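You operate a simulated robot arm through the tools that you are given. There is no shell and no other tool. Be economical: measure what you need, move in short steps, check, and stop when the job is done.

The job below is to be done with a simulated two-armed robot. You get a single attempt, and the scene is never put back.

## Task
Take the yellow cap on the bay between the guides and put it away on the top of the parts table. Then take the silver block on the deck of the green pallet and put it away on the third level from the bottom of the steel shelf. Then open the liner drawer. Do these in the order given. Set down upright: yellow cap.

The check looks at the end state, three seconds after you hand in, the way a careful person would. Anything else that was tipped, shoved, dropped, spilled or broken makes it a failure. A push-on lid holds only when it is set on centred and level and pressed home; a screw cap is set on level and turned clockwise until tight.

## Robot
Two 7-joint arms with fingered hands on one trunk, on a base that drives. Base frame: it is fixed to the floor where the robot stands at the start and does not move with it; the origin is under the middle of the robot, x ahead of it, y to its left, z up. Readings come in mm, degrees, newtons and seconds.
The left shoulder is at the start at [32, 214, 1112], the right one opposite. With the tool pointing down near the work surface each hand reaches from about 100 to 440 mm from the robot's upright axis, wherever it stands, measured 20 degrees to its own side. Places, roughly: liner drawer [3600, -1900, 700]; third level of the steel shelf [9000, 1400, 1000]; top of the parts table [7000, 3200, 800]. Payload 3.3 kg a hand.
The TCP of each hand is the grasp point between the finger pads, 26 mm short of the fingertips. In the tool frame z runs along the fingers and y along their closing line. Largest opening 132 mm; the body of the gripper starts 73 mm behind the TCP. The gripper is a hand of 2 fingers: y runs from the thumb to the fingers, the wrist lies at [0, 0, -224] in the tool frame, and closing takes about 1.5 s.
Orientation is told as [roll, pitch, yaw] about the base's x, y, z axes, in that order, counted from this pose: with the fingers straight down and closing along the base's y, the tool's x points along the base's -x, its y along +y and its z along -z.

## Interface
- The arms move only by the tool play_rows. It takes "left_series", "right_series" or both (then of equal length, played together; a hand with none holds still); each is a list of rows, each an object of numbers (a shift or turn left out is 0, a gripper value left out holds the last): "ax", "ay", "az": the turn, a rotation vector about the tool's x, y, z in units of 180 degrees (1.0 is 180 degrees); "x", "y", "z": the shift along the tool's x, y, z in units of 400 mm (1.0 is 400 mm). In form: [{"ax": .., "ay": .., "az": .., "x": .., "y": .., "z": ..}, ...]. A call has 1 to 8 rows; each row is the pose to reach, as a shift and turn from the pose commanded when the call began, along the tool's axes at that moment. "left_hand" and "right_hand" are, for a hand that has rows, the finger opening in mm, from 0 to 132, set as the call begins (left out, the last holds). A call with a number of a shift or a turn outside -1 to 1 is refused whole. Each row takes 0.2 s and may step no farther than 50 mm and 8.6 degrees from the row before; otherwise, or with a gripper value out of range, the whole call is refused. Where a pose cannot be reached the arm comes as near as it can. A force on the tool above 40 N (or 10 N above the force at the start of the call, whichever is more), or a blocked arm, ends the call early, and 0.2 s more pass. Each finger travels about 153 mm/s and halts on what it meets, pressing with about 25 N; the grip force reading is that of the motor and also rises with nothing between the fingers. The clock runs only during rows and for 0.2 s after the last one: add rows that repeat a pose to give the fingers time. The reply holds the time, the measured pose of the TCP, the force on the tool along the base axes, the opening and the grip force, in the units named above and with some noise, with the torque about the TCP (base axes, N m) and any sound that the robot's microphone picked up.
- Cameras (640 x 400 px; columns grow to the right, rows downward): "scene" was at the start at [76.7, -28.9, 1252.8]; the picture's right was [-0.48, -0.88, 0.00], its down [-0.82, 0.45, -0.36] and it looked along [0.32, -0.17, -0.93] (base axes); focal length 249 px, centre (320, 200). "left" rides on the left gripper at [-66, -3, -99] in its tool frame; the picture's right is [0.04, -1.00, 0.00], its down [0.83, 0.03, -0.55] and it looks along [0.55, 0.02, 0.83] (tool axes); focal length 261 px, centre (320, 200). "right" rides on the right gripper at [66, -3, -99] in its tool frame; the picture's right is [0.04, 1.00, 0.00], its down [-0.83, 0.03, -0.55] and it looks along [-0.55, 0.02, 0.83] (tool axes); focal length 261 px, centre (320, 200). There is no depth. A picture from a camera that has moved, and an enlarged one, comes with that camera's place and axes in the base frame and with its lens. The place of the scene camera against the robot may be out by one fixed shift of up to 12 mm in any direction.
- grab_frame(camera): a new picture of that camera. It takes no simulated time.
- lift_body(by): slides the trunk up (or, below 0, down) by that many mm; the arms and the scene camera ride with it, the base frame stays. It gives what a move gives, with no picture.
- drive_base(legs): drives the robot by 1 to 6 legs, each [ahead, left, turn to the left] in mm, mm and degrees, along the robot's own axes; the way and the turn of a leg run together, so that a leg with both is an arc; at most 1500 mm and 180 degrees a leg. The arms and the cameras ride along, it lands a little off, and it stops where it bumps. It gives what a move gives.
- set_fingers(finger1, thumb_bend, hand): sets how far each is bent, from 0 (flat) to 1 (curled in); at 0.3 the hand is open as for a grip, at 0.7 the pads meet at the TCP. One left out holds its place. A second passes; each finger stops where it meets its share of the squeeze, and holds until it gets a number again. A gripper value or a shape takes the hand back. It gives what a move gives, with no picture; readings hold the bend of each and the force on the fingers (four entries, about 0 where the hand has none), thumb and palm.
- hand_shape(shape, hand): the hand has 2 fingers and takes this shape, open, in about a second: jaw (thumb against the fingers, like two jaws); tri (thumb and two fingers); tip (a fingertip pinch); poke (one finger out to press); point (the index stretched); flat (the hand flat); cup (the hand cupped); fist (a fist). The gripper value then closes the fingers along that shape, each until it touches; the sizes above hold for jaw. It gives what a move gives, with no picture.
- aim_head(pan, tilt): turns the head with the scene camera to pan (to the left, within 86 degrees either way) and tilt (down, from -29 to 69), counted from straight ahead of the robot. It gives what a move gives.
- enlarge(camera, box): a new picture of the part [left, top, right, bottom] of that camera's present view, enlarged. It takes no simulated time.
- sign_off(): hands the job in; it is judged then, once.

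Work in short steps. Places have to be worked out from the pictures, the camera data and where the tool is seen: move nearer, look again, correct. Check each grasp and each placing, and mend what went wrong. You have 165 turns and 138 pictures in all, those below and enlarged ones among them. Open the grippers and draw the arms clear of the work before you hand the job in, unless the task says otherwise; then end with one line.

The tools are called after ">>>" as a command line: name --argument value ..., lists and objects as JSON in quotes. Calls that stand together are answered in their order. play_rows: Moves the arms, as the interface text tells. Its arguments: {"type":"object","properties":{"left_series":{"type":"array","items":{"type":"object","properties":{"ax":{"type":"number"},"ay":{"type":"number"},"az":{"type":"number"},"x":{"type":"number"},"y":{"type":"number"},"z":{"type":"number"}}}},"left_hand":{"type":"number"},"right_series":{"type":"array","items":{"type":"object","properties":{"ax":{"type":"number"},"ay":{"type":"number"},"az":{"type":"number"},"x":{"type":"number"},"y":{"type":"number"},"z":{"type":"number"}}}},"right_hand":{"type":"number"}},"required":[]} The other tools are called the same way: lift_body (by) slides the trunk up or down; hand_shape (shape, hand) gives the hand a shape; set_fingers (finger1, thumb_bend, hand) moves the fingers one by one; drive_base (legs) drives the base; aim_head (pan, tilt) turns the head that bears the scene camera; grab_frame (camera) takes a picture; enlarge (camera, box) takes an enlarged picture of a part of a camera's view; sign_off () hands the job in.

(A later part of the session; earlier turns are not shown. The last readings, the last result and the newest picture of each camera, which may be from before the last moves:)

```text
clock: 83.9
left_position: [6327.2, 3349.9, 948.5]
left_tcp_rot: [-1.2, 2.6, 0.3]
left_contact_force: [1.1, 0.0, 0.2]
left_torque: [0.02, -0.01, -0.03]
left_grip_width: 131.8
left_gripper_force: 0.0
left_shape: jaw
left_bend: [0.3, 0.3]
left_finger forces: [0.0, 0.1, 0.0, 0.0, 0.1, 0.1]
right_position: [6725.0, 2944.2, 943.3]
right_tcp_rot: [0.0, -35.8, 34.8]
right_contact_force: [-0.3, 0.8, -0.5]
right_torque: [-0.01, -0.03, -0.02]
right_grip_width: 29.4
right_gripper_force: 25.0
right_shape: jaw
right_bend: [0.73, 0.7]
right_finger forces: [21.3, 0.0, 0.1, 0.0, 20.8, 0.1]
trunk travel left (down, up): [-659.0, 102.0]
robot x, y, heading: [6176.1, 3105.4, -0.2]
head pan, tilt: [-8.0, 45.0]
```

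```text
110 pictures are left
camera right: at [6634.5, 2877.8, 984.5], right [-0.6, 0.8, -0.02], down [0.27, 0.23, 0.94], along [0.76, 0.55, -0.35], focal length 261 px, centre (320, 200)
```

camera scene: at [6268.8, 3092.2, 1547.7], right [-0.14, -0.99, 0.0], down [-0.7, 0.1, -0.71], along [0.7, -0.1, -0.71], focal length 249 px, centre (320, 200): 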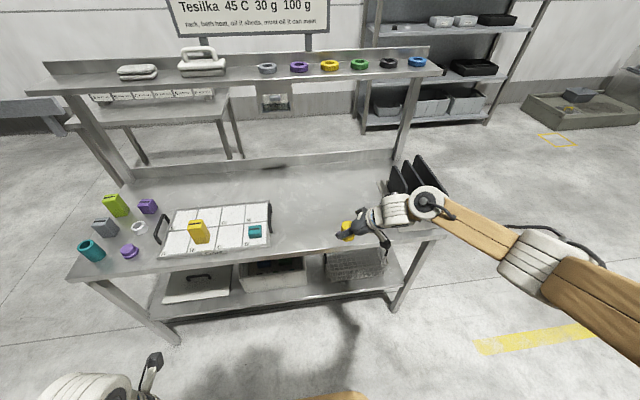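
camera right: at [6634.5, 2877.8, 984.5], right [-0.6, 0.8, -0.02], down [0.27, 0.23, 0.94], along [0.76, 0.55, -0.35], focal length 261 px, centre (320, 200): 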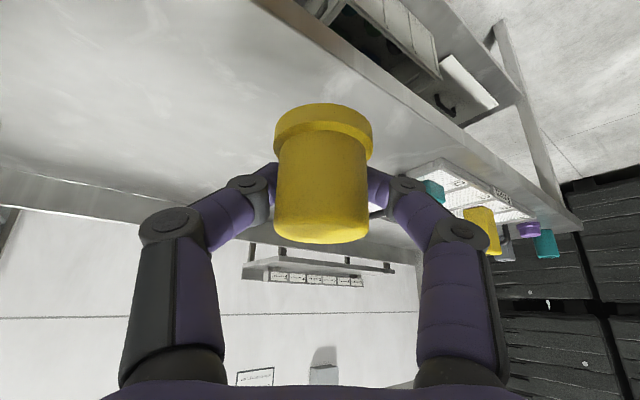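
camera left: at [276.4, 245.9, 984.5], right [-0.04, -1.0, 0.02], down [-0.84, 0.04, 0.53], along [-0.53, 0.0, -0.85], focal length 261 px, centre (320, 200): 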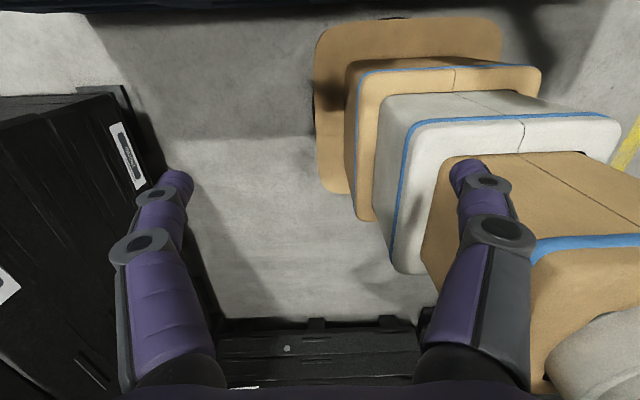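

The front edge is at x≈6765, the tray starts at y≈3195, and the black rack occupies y<2750. To keep the forearm clear of the rack I place the cap at about [6880,3040]: drive 95 left and 155 ahead.

>>> drive_base --legs '[[0, 95, 0], [155, 0, 0]]'

>>> lift_body --by -75

>>> grab_frame --camera "scene"

>>> grab_frame --camera "right"

```text
clock: 86.0
left_position: [6484.6, 3445.4, 948.1]
left_tcp_rot: [-1.3, 2.7, 0.2]
left_contact_force: [0.4, 0.6, 0.0]
left_torque: [-0.01, 0.02, -0.01]
left_grip_width: 131.9
left_gripper_force: 0.1
left_shape: jaw
left_bend: [0.3, 0.3]
left_finger forces: [0.1, 0.0, 0.0, 0.1, 0.1, 0.0]
right_position: [6880.5, 3039.5, 942.9]
right_tcp_rot: [0.1, -35.7, 34.8]
right_contact_force: [1.0, -0.1, -0.3]
right_torque: [0.0, 0.02, 0.05]
right_grip_width: 29.5
right_gripper_force: 24.7
right_shape: jaw
right_bend: [0.73, 0.7]
right_finger forces: [21.3, 0.0, 0.0, 0.1, 20.9, 0.0]
trunk travel left (down, up): [-659.0, 102.0]
robot x, y, heading: [6332.8, 3199.8, -0.3]
head pan, tilt: [-8.0, 45.0]
```

```text
clock: 87.1
left_position: [6483.5, 3444.2, 873.6]
left_tcp_rot: [-1.1, 2.5, 0.2]
left_contact_force: [-0.7, -0.4, 0.5]
left_torque: [-0.02, -0.02, 0.0]
left_grip_width: 131.9
left_gripper_force: 0.0
left_shape: jaw
left_bend: [0.3, 0.3]
left_finger forces: [0.0, 0.0, 0.1, 0.1, 0.0, 0.1]
right_position: [6879.3, 3039.5, 868.7]
right_tcp_rot: [-0.1, -35.9, 34.8]
right_contact_force: [0.1, -0.2, -1.1]
right_torque: [-0.01, 0.03, 0.02]
right_grip_width: 29.7
right_gripper_force: 25.3
right_shape: jaw
right_bend: [0.73, 0.7]
right_finger forces: [21.3, 0.1, 0.1, 0.0, 20.9, 0.1]
trunk travel left (down, up): [-584.0, 177.0]
robot x, y, heading: [6334.6, 3198.5, -0.1]
head pan, tilt: [-8.0, 45.0]
```

```text
109 pictures are left
camera scene: at [6425.1, 3187.3, 1472.7], right [-0.14, -0.99, 0.0], down [-0.7, 0.1, -0.71], along [0.7, -0.1, -0.71], focal length 249 px, centre (320, 200)
```

scene: 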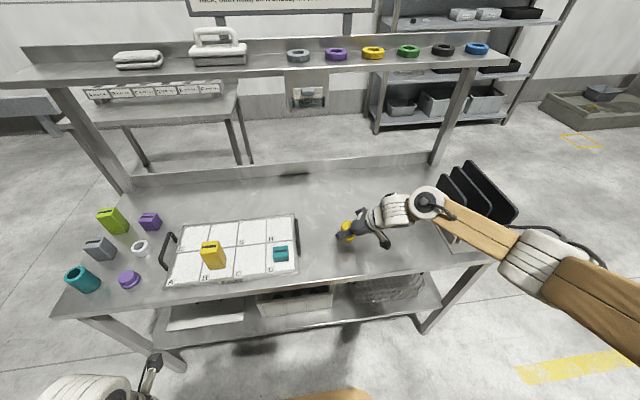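

```text
108 pictures are left
camera right: at [6789.6, 2973.1, 909.8], right [-0.6, 0.8, -0.02], down [0.27, 0.23, 0.94], along [0.76, 0.55, -0.35], focal length 261 px, centre (320, 200)
```

right: 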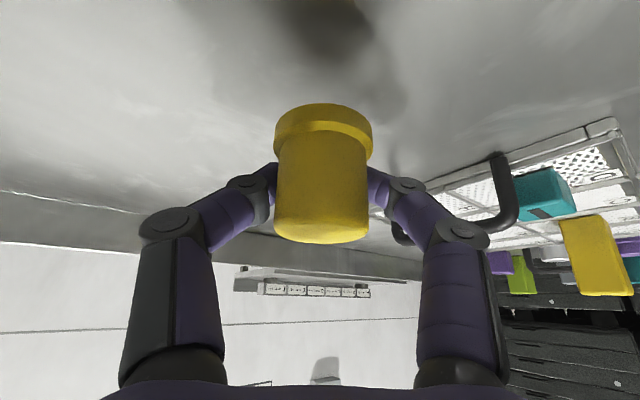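

All clear. I lower another 28 mm, then creep down watching the force.

>>> lift_body --by -28

>>> grab_frame --camera "right"

```text
clock: 87.8
left_position: [6483.2, 3444.5, 845.1]
left_tcp_rot: [-1.2, 2.6, 0.2]
left_contact_force: [0.6, -0.6, 0.7]
left_torque: [0.01, 0.01, 0.0]
left_grip_width: 132.0
left_gripper_force: 0.1
left_shape: jaw
left_bend: [0.3, 0.3]
left_finger forces: [0.0, 0.0, 0.0, 0.1, 0.0, 0.0]
right_position: [6878.8, 3039.7, 839.5]
right_tcp_rot: [0.0, -35.9, 34.8]
right_contact_force: [0.7, -1.0, 0.5]
right_torque: [0.0, 0.0, 0.02]
right_grip_width: 29.2
right_gripper_force: 25.2
right_shape: jaw
right_bend: [0.73, 0.7]
right_finger forces: [21.2, 0.0, 0.0, 0.1, 20.8, 0.1]
trunk travel left (down, up): [-556.0, 205.0]
robot x, y, heading: [6333.7, 3199.8, -0.1]
head pan, tilt: [-8.0, 45.0]
```

```text
107 pictures are left
camera right: at [6789.7, 2973.1, 881.6], right [-0.6, 0.8, -0.02], down [0.27, 0.23, 0.94], along [0.76, 0.55, -0.35], focal length 261 px, centre (320, 200)
```

right: 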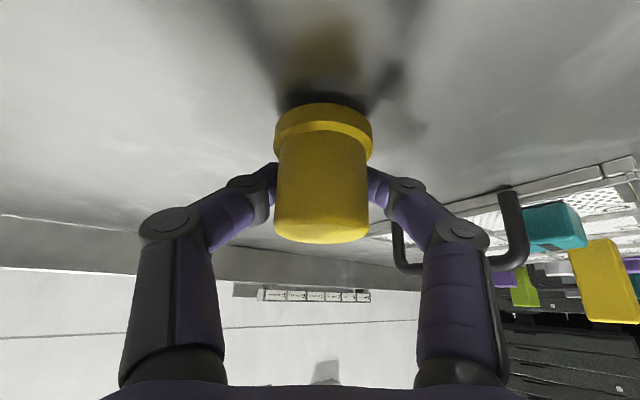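

Contact shadow is tight under the cap. I creep down 8 mm with the arm.

>>> play_rows --right_series '[{"x": 0.00294, "z": 0.00405}, {"x": 0.00588, "z": 0.0081}, {"x": 0.00882, "z": 0.01215}, {"x": 0.01176, "z": 0.0162}]'

```text
clock: 88.8
left_position: [6483.6, 3444.9, 844.5]
left_tcp_rot: [-1.2, 2.6, 0.2]
left_contact_force: [0.1, 0.5, -0.7]
left_torque: [0.02, -0.03, -0.01]
left_grip_width: 132.1
left_gripper_force: 0.1
left_shape: jaw
left_bend: [0.3, 0.3]
left_finger forces: [0.1, 0.1, 0.0, 0.0, 0.1, 0.1]
right_position: [6880.2, 3039.6, 832.3]
right_tcp_rot: [0.0, -36.0, 34.9]
right_contact_force: [-0.9, -0.3, 2.1]
right_torque: [-0.01, 0.02, 0.02]
right_grip_width: 29.9
right_gripper_force: 24.8
right_shape: jaw
right_bend: [0.73, 0.7]
right_finger forces: [21.5, 0.1, 0.0, 0.0, 21.3, 0.1]
trunk travel left (down, up): [-556.0, 205.0]
robot x, y, heading: [6333.5, 3203.7, -0.2]
head pan, tilt: [-8.0, 45.0]
```

Force is beginning to show (2 N up). I go 2 mm more to confirm contact.

>>> play_rows --right_series '[{"x": 0.00147, "z": 0.00203}, {"x": 0.00294, "z": 0.00405}]'

>>> grab_frame --camera "right"

```text
clock: 89.5
left_position: [6483.5, 3445.1, 845.1]
left_tcp_rot: [-1.2, 2.7, 0.2]
left_contact_force: [-0.4, 0.0, 0.2]
left_torque: [-0.01, 0.03, 0.0]
left_grip_width: 132.0
left_gripper_force: 0.1
left_shape: jaw
left_bend: [0.3, 0.3]
left_finger forces: [0.0, 0.0, 0.0, 0.1, 0.1, 0.0]
right_position: [6880.7, 3040.4, 831.5]
right_tcp_rot: [0.0, -36.1, 34.8]
right_contact_force: [-0.6, -1.7, 10.2]
right_torque: [0.04, -0.08, -0.07]
right_grip_width: 29.9
right_gripper_force: 24.9
right_shape: jaw
right_bend: [0.74, 0.71]
right_finger forces: [22.9, 0.0, 0.1, 0.0, 23.1, 0.0]
trunk travel left (down, up): [-556.0, 205.0]
robot x, y, heading: [6332.0, 3198.3, -0.1]
head pan, tilt: [-8.0, 45.0]
```

```text
106 pictures are left
camera right: at [6789.9, 2973.2, 872.9], right [-0.6, 0.8, -0.02], down [0.27, 0.23, 0.94], along [0.76, 0.55, -0.35], focal length 261 px, centre (320, 200)
```

right: 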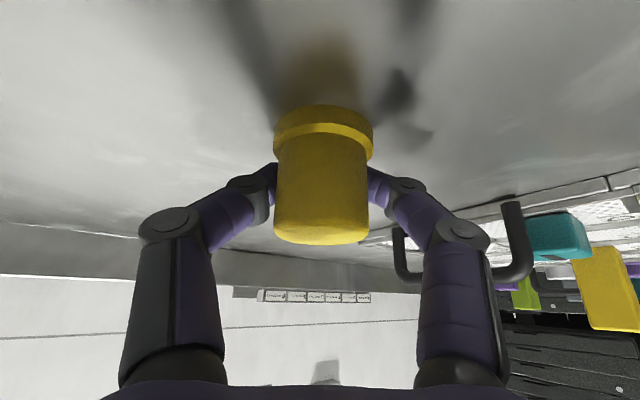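

Contact is firm (10 N). I back off 1 mm and open the fingers.

>>> play_rows --right_series '[{"x": -0.0015, "z": -0.002}]'

>>> play_rows --right_hand 75 --right_series '[{}, {}, {}, {}]'

>>> grab_frame --camera "right"

```text
clock: 89.8
left_position: [6482.7, 3445.2, 845.8]
left_tcp_rot: [-1.2, 2.6, 0.2]
left_contact_force: [-0.9, -0.1, 0.4]
left_torque: [0.0, 0.01, -0.01]
left_grip_width: 131.7
left_gripper_force: 0.0
left_shape: jaw
left_bend: [0.3, 0.3]
left_finger forces: [0.0, 0.0, 0.0, 0.0, 0.0, 0.0]
right_position: [6880.3, 3040.2, 831.7]
right_tcp_rot: [0.0, -36.1, 34.8]
right_contact_force: [0.9, -1.0, 10.1]
right_torque: [0.02, -0.11, 0.01]
right_grip_width: 29.9
right_gripper_force: 25.3
right_shape: jaw
right_bend: [0.74, 0.71]
right_finger forces: [23.0, 0.0, 0.0, 0.1, 23.8, 0.1]
trunk travel left (down, up): [-556.0, 205.0]
robot x, y, heading: [6330.6, 3201.8, 0.1]
head pan, tilt: [-8.0, 45.0]
```

```text
clock: 90.8
left_position: [6483.2, 3445.2, 845.7]
left_tcp_rot: [-1.2, 2.6, 0.2]
left_contact_force: [0.7, -0.3, 0.3]
left_torque: [-0.02, 0.03, -0.03]
left_grip_width: 132.0
left_gripper_force: 0.1
left_shape: jaw
left_bend: [0.3, 0.3]
left_finger forces: [0.0, 0.1, 0.1, 0.0, 0.1, 0.0]
right_position: [6878.4, 3038.5, 831.7]
right_tcp_rot: [0.0, -35.8, 34.9]
right_contact_force: [0.6, 0.0, 0.4]
right_torque: [0.0, -0.01, 0.01]
right_grip_width: 74.4
right_gripper_force: 0.0
right_shape: jaw
right_bend: [0.72, 0.7]
right_finger forces: [0.0, 0.1, 0.0, 0.0, 0.1, 0.0]
trunk travel left (down, up): [-556.0, 205.0]
robot x, y, heading: [6332.8, 3201.6, -0.1]
head pan, tilt: [-8.0, 45.0]
```

```text
105 pictures are left
camera right: at [6789.7, 2973.0, 872.3], right [-0.6, 0.8, -0.02], down [0.27, 0.23, 0.94], along [0.75, 0.55, -0.35], focal length 261 px, centre (320, 200)
```

right: 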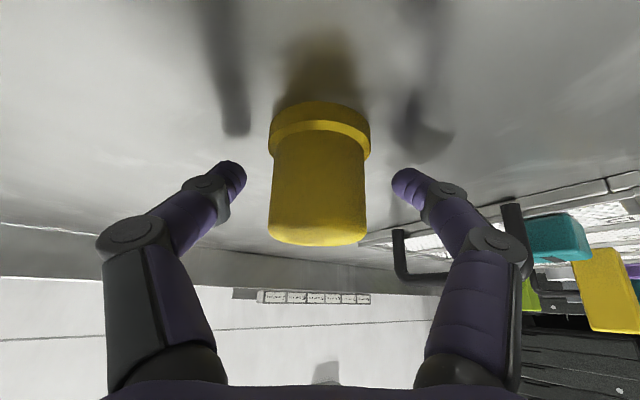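

The cap stands upright and free. I lift straight up and view it.

>>> lift_body --by 150

>>> grab_frame --camera "scene"

```text
clock: 92.6
left_position: [6483.7, 3446.0, 995.4]
left_tcp_rot: [-1.2, 2.7, 0.1]
left_contact_force: [-0.7, 0.3, -0.2]
left_torque: [-0.03, 0.01, 0.0]
left_grip_width: 131.9
left_gripper_force: 0.1
left_shape: jaw
left_bend: [0.3, 0.3]
left_finger forces: [0.0, 0.0, 0.0, 0.0, 0.1, 0.0]
right_position: [6880.3, 3039.0, 981.3]
right_tcp_rot: [0.1, -35.9, 34.9]
right_contact_force: [0.0, 0.4, 0.4]
right_torque: [0.01, 0.03, -0.02]
right_grip_width: 74.3
right_gripper_force: 0.1
right_shape: jaw
right_bend: [0.72, 0.7]
right_finger forces: [0.0, 0.0, 0.0, 0.1, 0.1, 0.1]
trunk travel left (down, up): [-706.0, 55.0]
robot x, y, heading: [6334.9, 3201.5, 0.1]
head pan, tilt: [-8.0, 45.0]
```

```text
104 pictures are left
camera scene: at [6423.6, 3187.3, 1594.5], right [-0.14, -0.99, 0.0], down [-0.7, 0.1, -0.71], along [0.7, -0.1, -0.71], focal length 249 px, centre (320, 200)
```

scene: 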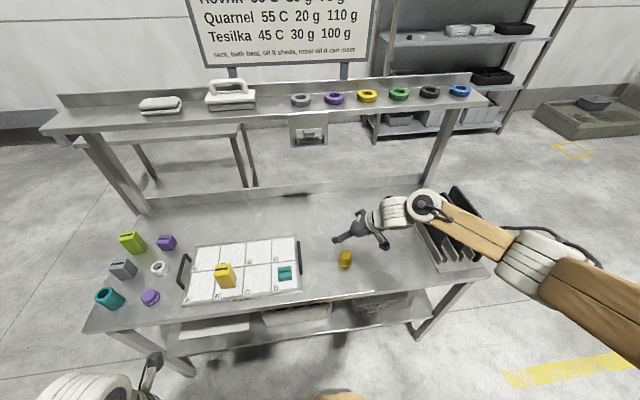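

The yellow cap stands on the parts table. I now drive back the way I came to the green pallet.

>>> drive_base --legs '[[-640, 0, 0], [0, -1500, 0], [0, -265, 0], [-300, -1400, 0], [-900, -1100, 0], [-1450, 0, 0]]'

>>> aim_head --pan 20 --tilt 40

```text
clock: 124.8
left_position: [3184.7, -786.5, 996.3]
left_tcp_rot: [-1.2, 2.6, -0.6]
left_contact_force: [-0.4, 0.5, -1.0]
left_torque: [-0.01, -0.02, -0.04]
left_grip_width: 131.7
left_gripper_force: 0.0
left_shape: jaw
left_bend: [0.3, 0.3]
left_finger forces: [0.0, 0.0, 0.0, 0.0, 0.1, 0.1]
right_position: [3576.5, -1198.1, 981.1]
right_tcp_rot: [0.1, -35.8, 34.1]
right_contact_force: [1.5, 0.0, 0.1]
right_torque: [-0.01, 0.02, 0.0]
right_grip_width: 74.5
right_gripper_force: 0.0
right_shape: jaw
right_bend: [0.72, 0.7]
right_finger forces: [0.0, 0.0, 0.0, 0.0, 0.0, 0.1]
trunk travel left (down, up): [-706.0, 55.0]
robot x, y, heading: [3029.4, -1031.5, -1.0]
head pan, tilt: [-8.0, 45.0]
```

```text
clock: 125.8
left_position: [3185.3, -787.8, 995.9]
left_tcp_rot: [-1.3, 2.7, -0.6]
left_contact_force: [0.6, 0.2, -0.6]
left_torque: [0.0, -0.01, -0.01]
left_grip_width: 131.8
left_gripper_force: 0.1
left_shape: jaw
left_bend: [0.3, 0.3]
left_finger forces: [0.1, 0.1, 0.0, 0.0, 0.1, 0.0]
right_position: [3575.7, -1197.6, 982.1]
right_tcp_rot: [-0.1, -35.9, 34.1]
right_contact_force: [-0.3, -0.8, -0.5]
right_torque: [0.01, 0.05, 0.02]
right_grip_width: 74.3
right_gripper_force: 0.1
right_shape: jaw
right_bend: [0.72, 0.7]
right_finger forces: [0.0, 0.0, 0.0, 0.0, 0.1, 0.0]
trunk travel left (down, up): [-706.0, 55.0]
robot x, y, heading: [3030.5, -1027.4, -1.0]
head pan, tilt: [20.0, 40.0]
```

>>> drive_base --legs '[[0, -40, 1], [-1500, 0, 0], [-1500, 0, 0]]'

>>> grab_frame --camera "scene"

```text
clock: 140.7
left_position: [189.7, -823.6, 995.6]
left_tcp_rot: [-1.3, 2.6, 0.2]
left_contact_force: [-0.3, 0.4, -1.2]
left_torque: [0.0, 0.03, 0.0]
left_grip_width: 131.9
left_gripper_force: 0.0
left_shape: jaw
left_bend: [0.3, 0.3]
left_finger forces: [0.1, 0.0, 0.0, 0.1, 0.0, 0.0]
right_position: [586.2, -1228.8, 980.9]
right_tcp_rot: [0.1, -35.9, 34.9]
right_contact_force: [0.0, 0.6, 0.1]
right_torque: [-0.02, -0.01, -0.04]
right_grip_width: 74.7
right_gripper_force: 0.2
right_shape: jaw
right_bend: [0.72, 0.7]
right_finger forces: [0.0, 0.0, 0.1, 0.1, 0.1, 0.0]
trunk travel left (down, up): [-706.0, 55.0]
robot x, y, heading: [38.9, -1068.5, -0.3]
head pan, tilt: [20.0, 40.0]
```

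```text
103 pictures are left
camera scene: at [128.8, -1040.7, 1601.9], right [0.34, -0.94, 0.0], down [-0.6, -0.22, -0.77], along [0.72, 0.26, -0.64], focal length 249 px, centre (320, 200)
```

scene: 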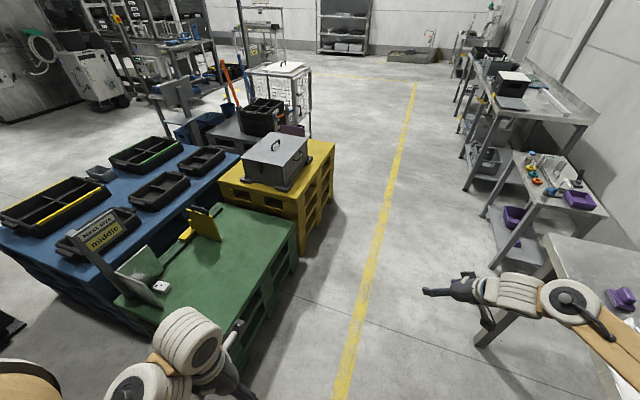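

>>> enlarge --camera "scene" --box '[70, 190, 310, 340]'

```text
2.67 times, centred on (190, 265) of scene
camera zoom: at [128.8, -1040.7, 1601.9], right [0.34, -0.94, 0.0], down [-0.6, -0.22, -0.77], along [0.72, 0.26, -0.64], focal length 664 px, centre (667, 27)
```

zoom: 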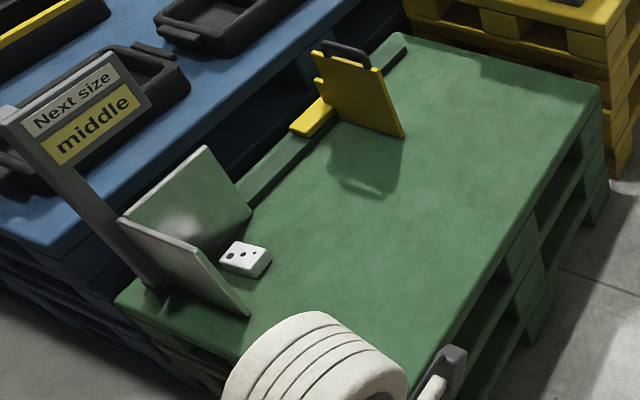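

The block is a 80×40×22 mm bar lying along y, centred near [500,-69,466], with ~60 mm free to the plate and ~45 mm to the back wall. I'll grip it from the open side with the hand yawed 90°. I drive left into place, staying high.

>>> drive_base --legs '[[0, 950, 0.3]]'

>>> play_rows --right_series '[{"ax": -0.026, "az": -0.0359}, {"ax": -0.052, "az": -0.0719}, {"ax": -0.0781, "az": -0.1079}, {"ax": -0.1041, "az": -0.1438}, {"ax": -0.1302, "az": -0.1798}, {"ax": -0.1562, "az": -0.2158}, {"ax": -0.179, "az": -0.2472}, {"ax": -0.179, "az": -0.2472}]' --right_hand 80

>>> aim_head --pan -10 --tilt 60

>>> grab_frame --camera "scene"

>>> grab_frame --camera "right"

```text
clock: 145.7
left_position: [190.7, 136.5, 995.7]
left_tcp_rot: [-1.1, 2.6, 0.3]
left_contact_force: [0.2, 0.4, 0.2]
left_torque: [-0.01, -0.01, 0.01]
left_grip_width: 131.9
left_gripper_force: 0.1
left_shape: jaw
left_bend: [0.3, 0.3]
left_finger forces: [0.0, 0.0, 0.0, 0.0, 0.1, 0.1]
right_position: [586.7, -269.3, 981.0]
right_tcp_rot: [0.1, -35.9, 35.0]
right_contact_force: [0.1, 0.6, -0.7]
right_torque: [-0.01, -0.02, -0.02]
right_grip_width: 74.5
right_gripper_force: 0.0
right_shape: jaw
right_bend: [0.72, 0.7]
right_finger forces: [0.0, 0.1, 0.0, 0.1, 0.0, 0.0]
trunk travel left (down, up): [-706.0, 55.0]
robot x, y, heading: [43.2, -109.3, -0.3]
head pan, tilt: [20.0, 40.0]
```

```text
clock: 147.5
left_position: [191.1, 135.2, 996.6]
left_tcp_rot: [-1.2, 2.7, 0.2]
left_contact_force: [0.0, 0.1, 0.3]
left_torque: [0.01, 0.01, -0.02]
left_grip_width: 132.0
left_gripper_force: 0.1
left_shape: jaw
left_bend: [0.3, 0.3]
left_finger forces: [0.0, 0.1, 0.0, 0.0, 0.0, 0.0]
right_position: [564.5, -262.6, 998.6]
right_tcp_rot: [0.1, -36.0, 90.0]
right_contact_force: [-0.9, -0.6, 0.6]
right_torque: [-0.01, 0.01, 0.03]
right_grip_width: 79.8
right_gripper_force: 0.0
right_shape: jaw
right_bend: [0.71, 0.7]
right_finger forces: [0.0, 0.1, 0.1, 0.0, 0.0, 0.0]
right hand out of reach, approached as far as the arm can: row 6, 7, 8
trunk travel left (down, up): [-706.0, 55.0]
robot x, y, heading: [37.0, -109.8, -0.0]
head pan, tilt: [20.0, 40.0]
```

```text
clock: 148.4
left_position: [190.4, 136.4, 995.2]
left_tcp_rot: [-1.3, 2.6, 0.1]
left_contact_force: [0.3, 0.0, -0.5]
left_torque: [0.02, -0.01, 0.0]
left_grip_width: 131.8
left_gripper_force: 0.0
left_shape: jaw
left_bend: [0.3, 0.3]
left_finger forces: [0.0, 0.1, 0.0, 0.0, 0.0, 0.0]
right_position: [565.1, -262.7, 997.9]
right_tcp_rot: [0.1, -36.0, 89.8]
right_contact_force: [-0.2, -0.1, 0.0]
right_torque: [0.0, -0.03, -0.01]
right_grip_width: 79.5
right_gripper_force: 0.0
right_shape: jaw
right_bend: [0.71, 0.7]
right_finger forces: [0.0, 0.0, 0.1, 0.0, 0.0, 0.0]
trunk travel left (down, up): [-706.0, 55.0]
robot x, y, heading: [39.7, -111.4, -0.2]
head pan, tilt: [-10.0, 60.0]
```

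```text
101 pictures are left
camera scene: at [116.2, -122.4, 1575.2], right [-0.17, -0.98, 0.0], down [-0.85, 0.15, -0.5], along [0.49, -0.09, -0.87], focal length 249 px, centre (320, 200)
```

scene: 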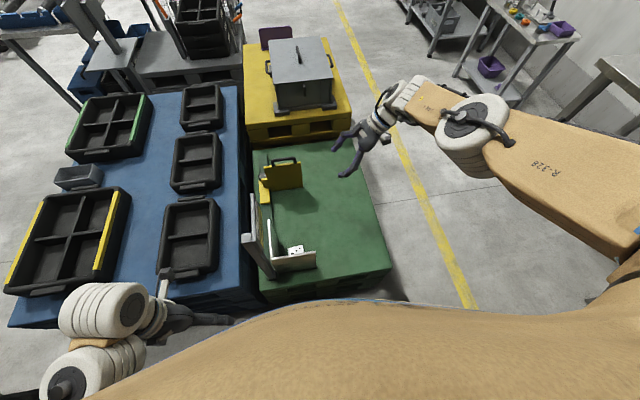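

```text
100 pictures are left
camera right: at [567.3, -373.7, 1039.3], right [-1.0, -0.03, -0.02], down [-0.03, 0.35, 0.94], along [-0.02, 0.94, -0.35], focal length 261 px, centre (320, 200)
```

right: 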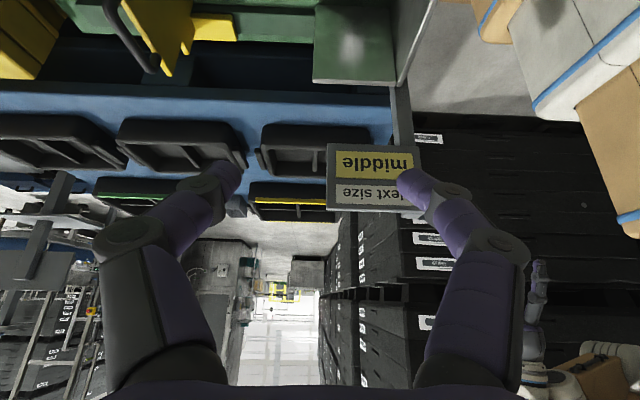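

Orientation reached (at the edge of reach here). I move over the block at [500,-100] still high.

>>> play_rows --right_series '[{"x": -0.0825, "y": 0.0406, "z": 0.06}, {"x": -0.165, "y": 0.0812, "z": 0.12}, {"x": -0.2475, "y": 0.122, "z": 0.18}, {"x": -0.33, "y": 0.1625, "z": 0.24}, {"x": -0.33, "y": 0.1625, "z": 0.24}]'

>>> lift_body --by -250

>>> grab_frame --camera "scene"

>>> grab_frame --camera "right"

```text
clock: 149.6
left_position: [191.0, 135.5, 995.4]
left_tcp_rot: [-1.2, 2.8, 0.2]
left_contact_force: [0.2, -0.5, 0.2]
left_torque: [0.01, 0.03, -0.01]
left_grip_width: 131.8
left_gripper_force: 0.0
left_shape: jaw
left_bend: [0.3, 0.3]
left_finger forces: [0.0, 0.0, 0.0, 0.1, 0.0, 0.1]
right_position: [499.8, -97.6, 998.2]
right_tcp_rot: [0.1, -35.8, 89.8]
right_contact_force: [0.2, 0.3, -0.8]
right_torque: [0.03, -0.03, 0.02]
right_grip_width: 79.4
right_gripper_force: 0.0
right_shape: jaw
right_bend: [0.71, 0.7]
right_finger forces: [0.0, 0.0, 0.1, 0.1, 0.1, 0.1]
trunk travel left (down, up): [-706.0, 55.0]
robot x, y, heading: [38.4, -108.5, -0.1]
head pan, tilt: [-10.0, 60.0]
```

```text
clock: 152.2
left_position: [190.3, 134.6, 745.2]
left_tcp_rot: [-1.3, 2.6, 0.2]
left_contact_force: [0.6, 0.2, 0.6]
left_torque: [0.0, -0.02, -0.01]
left_grip_width: 131.9
left_gripper_force: 0.0
left_shape: jaw
left_bend: [0.3, 0.3]
left_finger forces: [0.0, 0.0, 0.1, 0.0, 0.1, 0.0]
right_position: [500.8, -99.0, 748.4]
right_tcp_rot: [0.1, -35.8, 89.8]
right_contact_force: [-0.3, 0.1, -0.9]
right_torque: [0.01, 0.03, 0.01]
right_grip_width: 79.6
right_gripper_force: 0.0
right_shape: jaw
right_bend: [0.71, 0.7]
right_finger forces: [0.0, 0.0, 0.0, 0.0, 0.0, 0.0]
trunk travel left (down, up): [-456.0, 305.0]
robot x, y, heading: [40.1, -112.1, -0.1]
head pan, tilt: [-10.0, 60.0]
```

```text
99 pictures are left
camera scene: at [125.7, -122.4, 1324.9], right [-0.17, -0.98, 0.0], down [-0.85, 0.15, -0.5], along [0.49, -0.09, -0.87], focal length 249 px, centre (320, 200)
```

scene: 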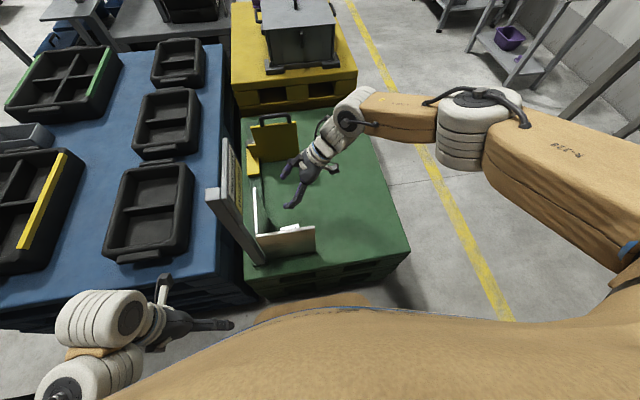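

```text
98 pictures are left
camera right: at [503.2, -210.4, 788.9], right [-1.0, -0.03, -0.02], down [-0.03, 0.35, 0.94], along [-0.02, 0.94, -0.35], focal length 261 px, centre (320, 200)
```

right: 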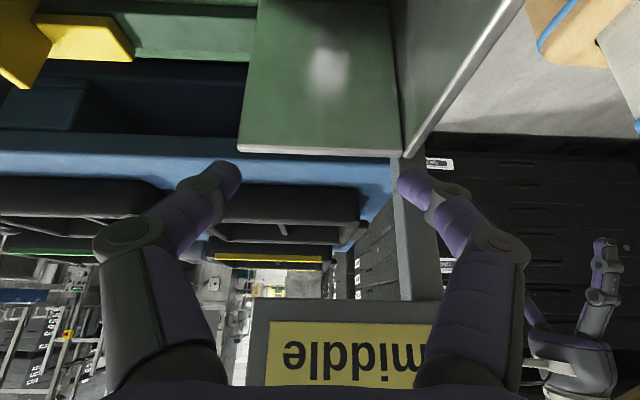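

Good posture. The hand body (±64 mm) will pass close to the plate (inner face x≈420–433), so I shift 12 mm to +x before going lower and looking at the block.

>>> play_rows --right_series '[{"y": -0.03}]'

>>> lift_body --by -120

>>> grab_frame --camera "right"

>>> enlarge --camera "scene" --box '[190, 80, 430, 300]'

```text
clock: 152.6
left_position: [190.7, 136.1, 745.6]
left_tcp_rot: [-1.2, 2.6, 0.2]
left_contact_force: [0.5, 0.5, -0.1]
left_torque: [-0.02, 0.02, -0.03]
left_grip_width: 131.9
left_gripper_force: 0.0
left_shape: jaw
left_bend: [0.3, 0.3]
left_finger forces: [0.1, 0.1, 0.1, 0.0, 0.0, 0.0]
right_position: [512.3, -98.2, 748.2]
right_tcp_rot: [0.1, -35.9, 89.8]
right_contact_force: [-0.1, -0.2, 0.6]
right_torque: [0.0, -0.02, -0.04]
right_grip_width: 79.8
right_gripper_force: 0.1
right_shape: jaw
right_bend: [0.71, 0.7]
right_finger forces: [0.0, 0.0, 0.0, 0.1, 0.0, 0.0]
trunk travel left (down, up): [-456.0, 305.0]
robot x, y, heading: [40.7, -113.3, -0.2]
head pan, tilt: [-10.0, 60.0]
```

```text
clock: 154.1
left_position: [189.4, 135.0, 626.6]
left_tcp_rot: [-1.2, 2.5, 0.3]
left_contact_force: [-0.7, 0.4, 0.2]
left_torque: [0.02, 0.0, -0.01]
left_grip_width: 131.9
left_gripper_force: 0.0
left_shape: jaw
left_bend: [0.3, 0.3]
left_finger forces: [0.0, 0.0, 0.1, 0.0, 0.1, 0.1]
right_position: [512.9, -98.1, 627.6]
right_tcp_rot: [0.0, -35.9, 89.8]
right_contact_force: [-0.4, 0.5, -0.6]
right_torque: [-0.01, 0.0, -0.02]
right_grip_width: 79.3
right_gripper_force: 0.2
right_shape: jaw
right_bend: [0.71, 0.7]
right_finger forces: [0.1, 0.0, 0.0, 0.1, 0.0, 0.1]
trunk travel left (down, up): [-336.0, 425.0]
robot x, y, heading: [40.1, -105.4, -0.3]
head pan, tilt: [-10.0, 60.0]
```

```text
97 pictures are left
camera right: at [515.3, -210.4, 669.1], right [-1.0, -0.03, -0.02], down [-0.03, 0.35, 0.94], along [-0.02, 0.94, -0.35], focal length 261 px, centre (320, 200)
```

right: 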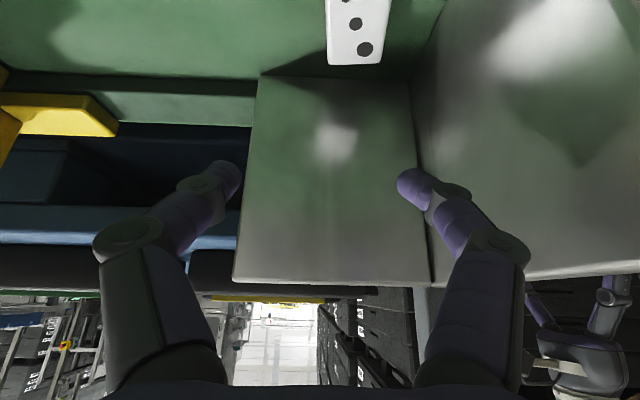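

```text
1.82 times, centred on (310, 190) of scene
camera zoom: at [142.2, -122.4, 1204.0], right [-0.17, -0.98, 0.0], down [-0.85, 0.15, -0.5], along [0.49, -0.09, -0.87], focal length 453 px, centre (338, 218)
```

zoom: 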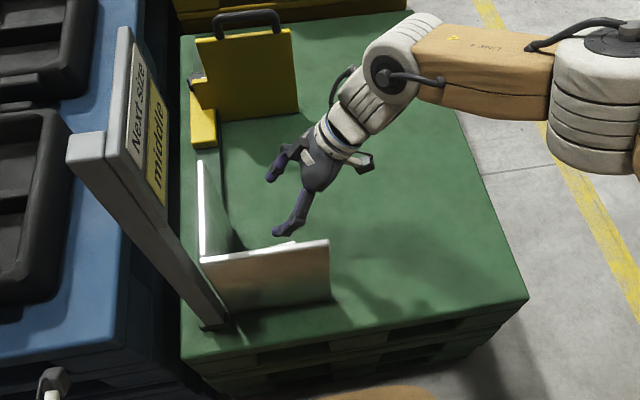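

From the hand camera the block spans x≈462–510, far end at y≈-41, rotated about 6° (long axis at 96°), so centre ≈[489,-81]. I set yaw 100°, TCP over [494,-92], and go lower.

>>> play_rows --right_series '[{"ax": -0.0163, "az": -0.0225, "x": -0.006, "y": 0.024, "z": 0.0045}, {"ax": -0.0327, "az": -0.045, "x": -0.012, "y": 0.0475, "z": 0.009}, {"ax": -0.0327, "az": -0.045, "x": -0.012, "y": 0.0475, "z": 0.009}]'

>>> lift_body --by -85

>>> grab_frame --camera "right"

```text
clock: 154.9
left_position: [191.0, 135.9, 625.0]
left_tcp_rot: [-1.2, 2.6, 0.2]
left_contact_force: [0.6, -0.4, 0.1]
left_torque: [-0.03, 0.04, -0.01]
left_grip_width: 131.9
left_gripper_force: 0.0
left_shape: jaw
left_bend: [0.3, 0.3]
left_finger forces: [0.0, 0.1, 0.0, 0.0, 0.1, 0.0]
right_position: [494.6, -92.7, 627.7]
right_tcp_rot: [0.1, -35.9, 99.9]
right_contact_force: [-0.5, -0.4, -0.1]
right_torque: [0.0, 0.03, 0.0]
right_grip_width: 79.7
right_gripper_force: 0.0
right_shape: jaw
right_bend: [0.71, 0.7]
right_finger forces: [0.0, 0.1, 0.0, 0.1, 0.0, 0.1]
trunk travel left (down, up): [-336.0, 425.0]
robot x, y, heading: [40.7, -109.3, -0.4]
head pan, tilt: [-10.0, 60.0]
```

```text
clock: 156.1
left_position: [189.9, 135.1, 539.8]
left_tcp_rot: [-1.2, 2.6, 0.2]
left_contact_force: [0.3, -0.1, 0.2]
left_torque: [-0.06, -0.01, 0.0]
left_grip_width: 132.0
left_gripper_force: 0.1
left_shape: jaw
left_bend: [0.3, 0.3]
left_finger forces: [0.0, 0.1, 0.0, 0.0, 0.0, 0.0]
right_position: [494.9, -92.9, 542.9]
right_tcp_rot: [0.1, -35.9, 99.8]
right_contact_force: [0.0, -0.4, 0.6]
right_torque: [0.01, -0.02, 0.02]
right_grip_width: 79.5
right_gripper_force: 0.1
right_shape: jaw
right_bend: [0.71, 0.7]
right_finger forces: [0.0, 0.0, 0.0, 0.1, 0.1, 0.0]
trunk travel left (down, up): [-251.0, 510.0]
robot x, y, heading: [43.3, -108.1, -0.0]
head pan, tilt: [-10.0, 60.0]
```

```text
95 pictures are left
camera right: at [515.4, -202.0, 583.9], right [-0.98, -0.2, -0.02], down [-0.09, 0.34, 0.94], along [-0.18, 0.92, -0.35], focal length 261 px, centre (320, 200)
```

right: 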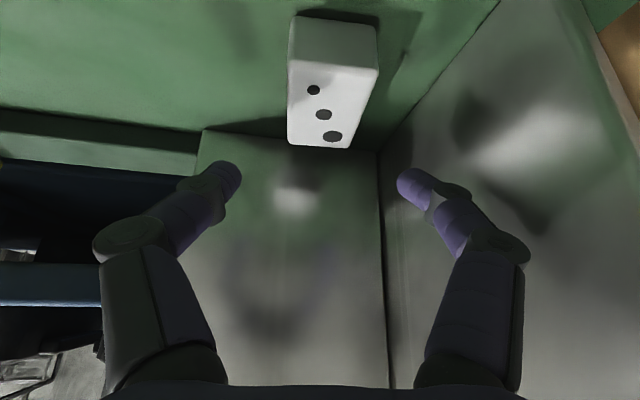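

The block measures ~70×43×28 mm, centre [489,-78], top z≈482. TCP alignment is within a few mm; I lower 57 mm and look.

>>> lift_body --by -57

>>> grab_frame --camera "right"

```text
clock: 157.1
left_position: [190.8, 135.3, 483.3]
left_tcp_rot: [-1.2, 2.6, 0.3]
left_contact_force: [-0.4, 0.8, 0.0]
left_torque: [0.01, 0.04, 0.0]
left_grip_width: 132.0
left_gripper_force: 0.1
left_shape: jaw
left_bend: [0.3, 0.3]
left_finger forces: [0.0, 0.1, 0.1, 0.0, 0.0, 0.0]
right_position: [494.2, -92.4, 485.9]
right_tcp_rot: [0.1, -35.9, 99.8]
right_contact_force: [-0.1, 0.8, -0.2]
right_torque: [-0.04, 0.0, 0.0]
right_grip_width: 79.5
right_gripper_force: 0.0
right_shape: jaw
right_bend: [0.71, 0.7]
right_finger forces: [0.0, 0.0, 0.1, 0.0, 0.1, 0.0]
trunk travel left (down, up): [-194.0, 567.0]
robot x, y, heading: [42.9, -114.8, 0.0]
head pan, tilt: [-10.0, 60.0]
```

```text
94 pictures are left
camera right: at [515.5, -202.1, 527.0], right [-0.98, -0.2, -0.02], down [-0.09, 0.34, 0.94], along [-0.18, 0.92, -0.35], focal length 261 px, centre (320, 200)
```

right: 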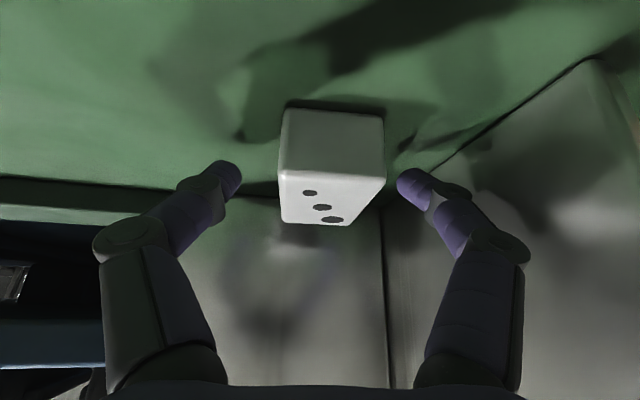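

The block sits slightly to the -x side; I shift 5 mm that way and close.

>>> play_rows --right_series '[{"y": 0.0125}]'

>>> play_rows --right_hand 20 --right_series '[{}, {}, {}, {}, {}, {}, {}]'

>>> grab_frame --camera "right"

```text
clock: 157.5
left_position: [189.8, 134.3, 483.0]
left_tcp_rot: [-1.2, 2.6, 0.3]
left_contact_force: [0.6, 0.0, 0.2]
left_torque: [0.0, -0.01, 0.0]
left_grip_width: 132.0
left_gripper_force: 0.0
left_shape: jaw
left_bend: [0.3, 0.3]
left_finger forces: [0.1, 0.0, 0.1, 0.0, 0.0, 0.0]
right_position: [489.5, -94.0, 486.3]
right_tcp_rot: [0.1, -35.8, 99.7]
right_contact_force: [-1.0, 0.1, -0.1]
right_torque: [-0.03, 0.0, -0.01]
right_grip_width: 79.5
right_gripper_force: 0.0
right_shape: jaw
right_bend: [0.71, 0.7]
right_finger forces: [0.0, 0.0, 0.0, 0.1, 0.0, 0.1]
trunk travel left (down, up): [-194.0, 567.0]
robot x, y, heading: [41.2, -106.9, -0.0]
head pan, tilt: [-10.0, 60.0]
```

```text
clock: 159.1
left_position: [191.6, 135.6, 481.4]
left_tcp_rot: [-1.2, 2.7, 0.2]
left_contact_force: [0.0, 0.3, -0.4]
left_torque: [-0.02, 0.03, -0.02]
left_grip_width: 132.0
left_gripper_force: 0.1
left_shape: jaw
left_bend: [0.3, 0.3]
left_finger forces: [0.0, 0.1, 0.0, 0.0, 0.1, 0.0]
right_position: [489.2, -93.7, 485.4]
right_tcp_rot: [0.2, -35.9, 99.8]
right_contact_force: [-0.1, 0.0, -0.5]
right_torque: [0.0, 0.0, -0.04]
right_grip_width: 38.0
right_gripper_force: 24.4
right_shape: jaw
right_bend: [0.73, 0.7]
right_finger forces: [22.7, 0.0, 0.0, 0.0, 22.9, 0.0]
trunk travel left (down, up): [-194.0, 567.0]
robot x, y, heading: [38.7, -109.3, -0.2]
head pan, tilt: [-10.0, 60.0]
```

```text
93 pictures are left
camera right: at [510.3, -203.4, 526.5], right [-0.98, -0.2, -0.02], down [-0.09, 0.34, 0.94], along [-0.18, 0.92, -0.35], focal length 261 px, centre (320, 200)
```

right: 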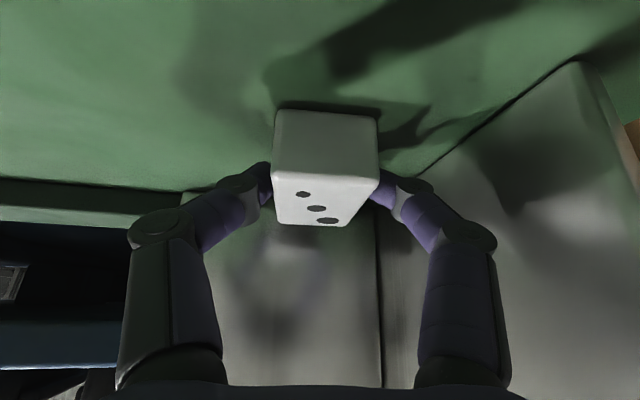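

Gripped at 22.8 N. I lift 60 mm straight up and check.

>>> lift_body --by 60

>>> grab_frame --camera "right"

```text
clock: 160.1
left_position: [190.7, 134.8, 542.4]
left_tcp_rot: [-1.1, 2.8, 0.4]
left_contact_force: [-0.1, -0.2, 0.6]
left_torque: [0.0, 0.01, 0.0]
left_grip_width: 131.8
left_gripper_force: 0.1
left_shape: jaw
left_bend: [0.3, 0.3]
left_finger forces: [0.1, 0.0, 0.0, 0.0, 0.1, 0.1]
right_position: [489.5, -92.9, 545.4]
right_tcp_rot: [0.2, -35.8, 99.7]
right_contact_force: [0.3, 0.0, -2.8]
right_torque: [-0.04, 0.0, -0.02]
right_grip_width: 38.0
right_gripper_force: 25.0
right_shape: jaw
right_bend: [0.73, 0.7]
right_finger forces: [22.8, 0.1, 0.0, 0.1, 22.7, 0.0]
trunk travel left (down, up): [-254.0, 507.0]
robot x, y, heading: [44.8, -107.9, -0.1]
head pan, tilt: [-10.0, 60.0]
```

```text
92 pictures are left
camera right: at [510.5, -203.3, 585.9], right [-0.98, -0.2, -0.02], down [-0.09, 0.34, 0.94], along [-0.18, 0.92, -0.35], focal length 261 px, centre (320, 200)
```

right: 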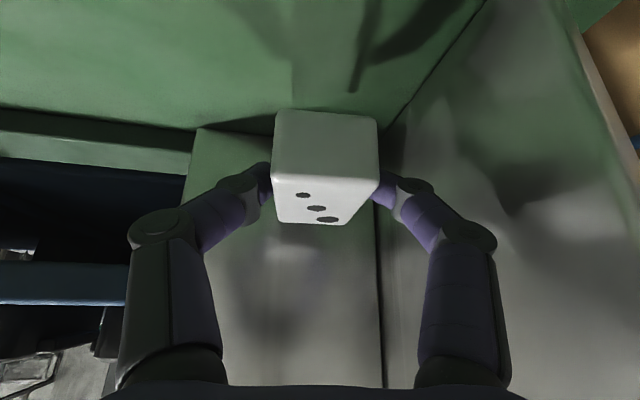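

Held securely. I raise to carrying height and slide right into the aisle.

>>> lift_body --by 440

>>> drive_base --legs '[[0, -960, 0], [1500, 0, 0], [1500, 0, 0], [1450, 0, 0]]'

```text
refused: 440 is not a number from -400 to 400
```

```text
clock: 185.9
left_position: [4634.2, -857.7, 542.4]
left_tcp_rot: [-1.1, 2.7, -1.0]
left_contact_force: [-0.1, -0.2, -0.1]
left_torque: [-0.02, 0.01, 0.02]
left_grip_width: 132.0
left_gripper_force: 0.0
left_shape: jaw
left_bend: [0.3, 0.3]
left_finger forces: [0.1, 0.0, 0.0, 0.0, 0.0, 0.0]
right_position: [4926.9, -1093.5, 545.8]
right_tcp_rot: [0.2, -35.9, 98.4]
right_contact_force: [-0.4, -0.1, -3.0]
right_torque: [-0.06, 0.0, 0.02]
right_grip_width: 38.1
right_gripper_force: 25.2
right_shape: jaw
right_bend: [0.73, 0.7]
right_finger forces: [22.8, 0.1, 0.1, 0.1, 22.8, 0.1]
trunk travel left (down, up): [-254.0, 507.0]
robot x, y, heading: [4478.1, -1095.1, -1.3]
head pan, tilt: [-10.0, 60.0]
```

The lift was refused (limit 400) so I drove low, but nothing was bumped and the block is still held. Now I raise the trunk, and drive diagonally over the free floor toward the shelf.

>>> lift_body --by 390

>>> drive_base --legs '[[0, 0, 1.3], [1074, 865, 0], [1074, 865, 0], [1000, 805, 0]]'

>>> aim_head --pan 0 --tilt 20

>>> grab_frame --camera "scene"

```text
clock: 189.6
left_position: [4635.6, -857.3, 933.4]
left_tcp_rot: [-1.2, 2.7, -1.1]
left_contact_force: [-0.1, -0.4, 0.8]
left_torque: [0.01, -0.04, -0.01]
left_grip_width: 132.1
left_gripper_force: 0.0
left_shape: jaw
left_bend: [0.3, 0.3]
left_finger forces: [0.0, 0.0, 0.1, 0.1, 0.0, 0.1]
right_position: [4927.7, -1094.1, 935.0]
right_tcp_rot: [0.2, -35.9, 98.5]
right_contact_force: [0.1, 0.1, -2.8]
right_torque: [-0.07, 0.0, 0.01]
right_grip_width: 38.2
right_gripper_force: 24.9
right_shape: jaw
right_bend: [0.73, 0.7]
right_finger forces: [22.8, 0.0, 0.1, 0.1, 22.8, 0.0]
trunk travel left (down, up): [-644.0, 117.0]
robot x, y, heading: [4481.7, -1098.5, -1.5]
head pan, tilt: [-10.0, 60.0]
```

```text
clock: 209.3
left_position: [7790.6, 1643.2, 932.1]
left_tcp_rot: [-1.2, 2.7, 0.0]
left_contact_force: [1.2, -0.4, -0.4]
left_torque: [0.0, -0.01, 0.02]
left_grip_width: 131.8
left_gripper_force: 0.0
left_shape: jaw
left_bend: [0.3, 0.3]
left_finger forces: [0.1, 0.0, 0.0, 0.0, 0.1, 0.0]
right_position: [8087.6, 1413.4, 934.7]
right_tcp_rot: [0.1, -35.9, 99.5]
right_contact_force: [0.0, -0.9, -1.7]
right_torque: [-0.04, -0.01, 0.01]
right_grip_width: 38.1
right_gripper_force: 25.1
right_shape: jaw
right_bend: [0.73, 0.7]
right_finger forces: [22.8, 0.1, 0.0, 0.1, 22.8, 0.0]
trunk travel left (down, up): [-644.0, 117.0]
robot x, y, heading: [7633.1, 1402.3, -0.3]
head pan, tilt: [-10.0, 60.0]
```

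```text
clock: 210.4
left_position: [7789.3, 1644.3, 931.9]
left_tcp_rot: [-1.3, 2.7, 0.0]
left_contact_force: [0.5, 0.7, 0.2]
left_torque: [0.01, -0.02, 0.02]
left_grip_width: 131.9
left_gripper_force: 0.1
left_shape: jaw
left_bend: [0.3, 0.3]
left_finger forces: [0.0, 0.0, 0.0, 0.0, 0.0, 0.1]
right_position: [8087.4, 1412.7, 936.3]
right_tcp_rot: [0.1, -35.8, 99.4]
right_contact_force: [0.1, -1.1, -2.0]
right_torque: [-0.05, -0.05, -0.02]
right_grip_width: 38.1
right_gripper_force: 25.3
right_shape: jaw
right_bend: [0.73, 0.7]
right_finger forces: [22.8, 0.1, 0.0, 0.0, 22.8, 0.0]
trunk travel left (down, up): [-644.0, 117.0]
robot x, y, heading: [7637.9, 1398.2, -0.4]
head pan, tilt: [0.0, 20.0]
```

```text
91 pictures are left
camera scene: at [7742.1, 1397.5, 1571.2], right [-0.01, -1.0, 0.0], down [-0.34, 0.0, -0.94], along [0.94, -0.01, -0.34], focal length 249 px, centre (320, 200)
```

scene: 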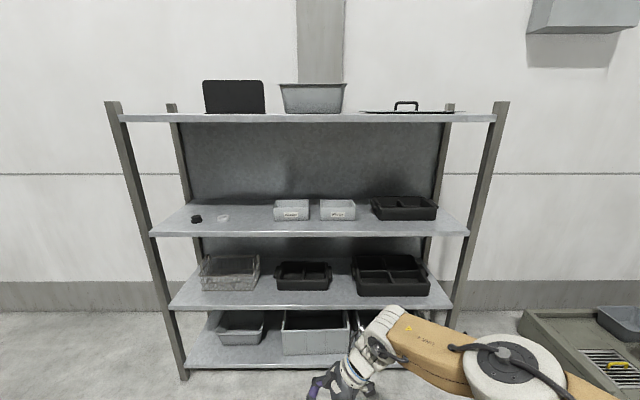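

Third level front edge is at x≈8821, z≈1000, with 548 mm headroom; the stretch y≈1660–1860 is free. I swing the hand back to yaw 35°, raising it 150 mm, while still well in front of the shelf.

>>> play_rows --right_series '[{"ax": 0.0263, "az": 0.0362, "x": 0.0032, "y": -0.019, "z": -0.06}, {"ax": 0.0526, "az": 0.0724, "x": 0.0064, "y": -0.038, "z": -0.12}, {"ax": 0.0789, "az": 0.1086, "x": 0.0096, "y": -0.057, "z": -0.18}, {"ax": 0.1052, "az": 0.1448, "x": 0.0128, "y": -0.076, "z": -0.24}, {"ax": 0.1315, "az": 0.181, "x": 0.016, "y": -0.095, "z": -0.3}, {"ax": 0.1578, "az": 0.2172, "x": 0.0192, "y": -0.114, "z": -0.36}, {"ax": 0.1841, "az": 0.2534, "x": 0.0224, "y": -0.133, "z": -0.42}, {"ax": 0.2104, "az": 0.2896, "x": 0.0255, "y": -0.1525, "z": -0.482}]'

>>> grab_frame --camera "right"

>>> enlarge --camera "scene" --box '[140, 160, 480, 400]'

```text
clock: 212.2
left_position: [7789.6, 1643.5, 933.1]
left_tcp_rot: [-1.3, 2.7, 0.0]
left_contact_force: [-0.5, -0.4, -0.1]
left_torque: [0.01, 0.0, 0.02]
left_grip_width: 131.9
left_gripper_force: 0.1
left_shape: jaw
left_bend: [0.3, 0.3]
left_finger forces: [0.1, 0.0, 0.1, 0.0, 0.0, 0.0]
right_position: [8167.9, 1302.5, 1085.2]
right_tcp_rot: [0.0, -35.9, 35.0]
right_contact_force: [-0.1, 0.4, -2.5]
right_torque: [0.0, 0.04, 0.01]
right_grip_width: 38.0
right_gripper_force: 24.9
right_shape: jaw
right_bend: [0.73, 0.7]
right_finger forces: [22.8, 0.1, 0.0, 0.0, 22.7, 0.0]
trunk travel left (down, up): [-644.0, 117.0]
robot x, y, heading: [7635.6, 1399.6, -0.4]
head pan, tilt: [0.0, 20.0]
```

```text
90 pictures are left
camera right: at [8078.1, 1236.3, 1126.1], right [-0.6, 0.8, -0.02], down [0.27, 0.23, 0.94], along [0.75, 0.55, -0.35], focal length 261 px, centre (320, 200)
```

right: 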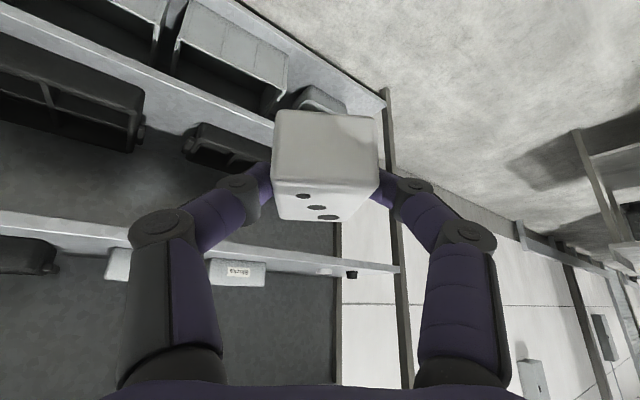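

```text
1.67 times, centred on (310, 280) of scene
camera zoom: at [7742.1, 1397.4, 1571.3], right [-0.01, -1.0, 0.0], down [-0.34, 0.0, -0.94], along [0.94, -0.01, -0.34], focal length 415 px, centre (337, 67)
```

zoom: 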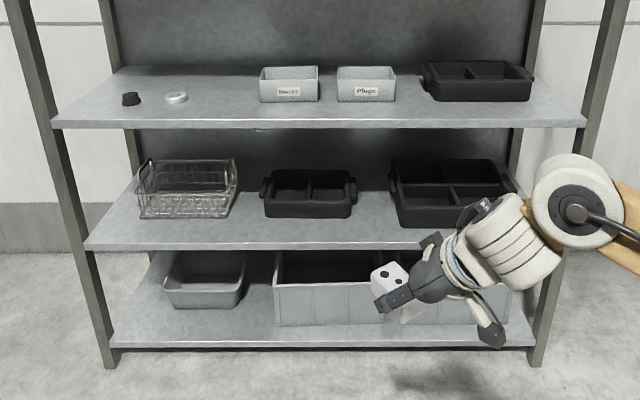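

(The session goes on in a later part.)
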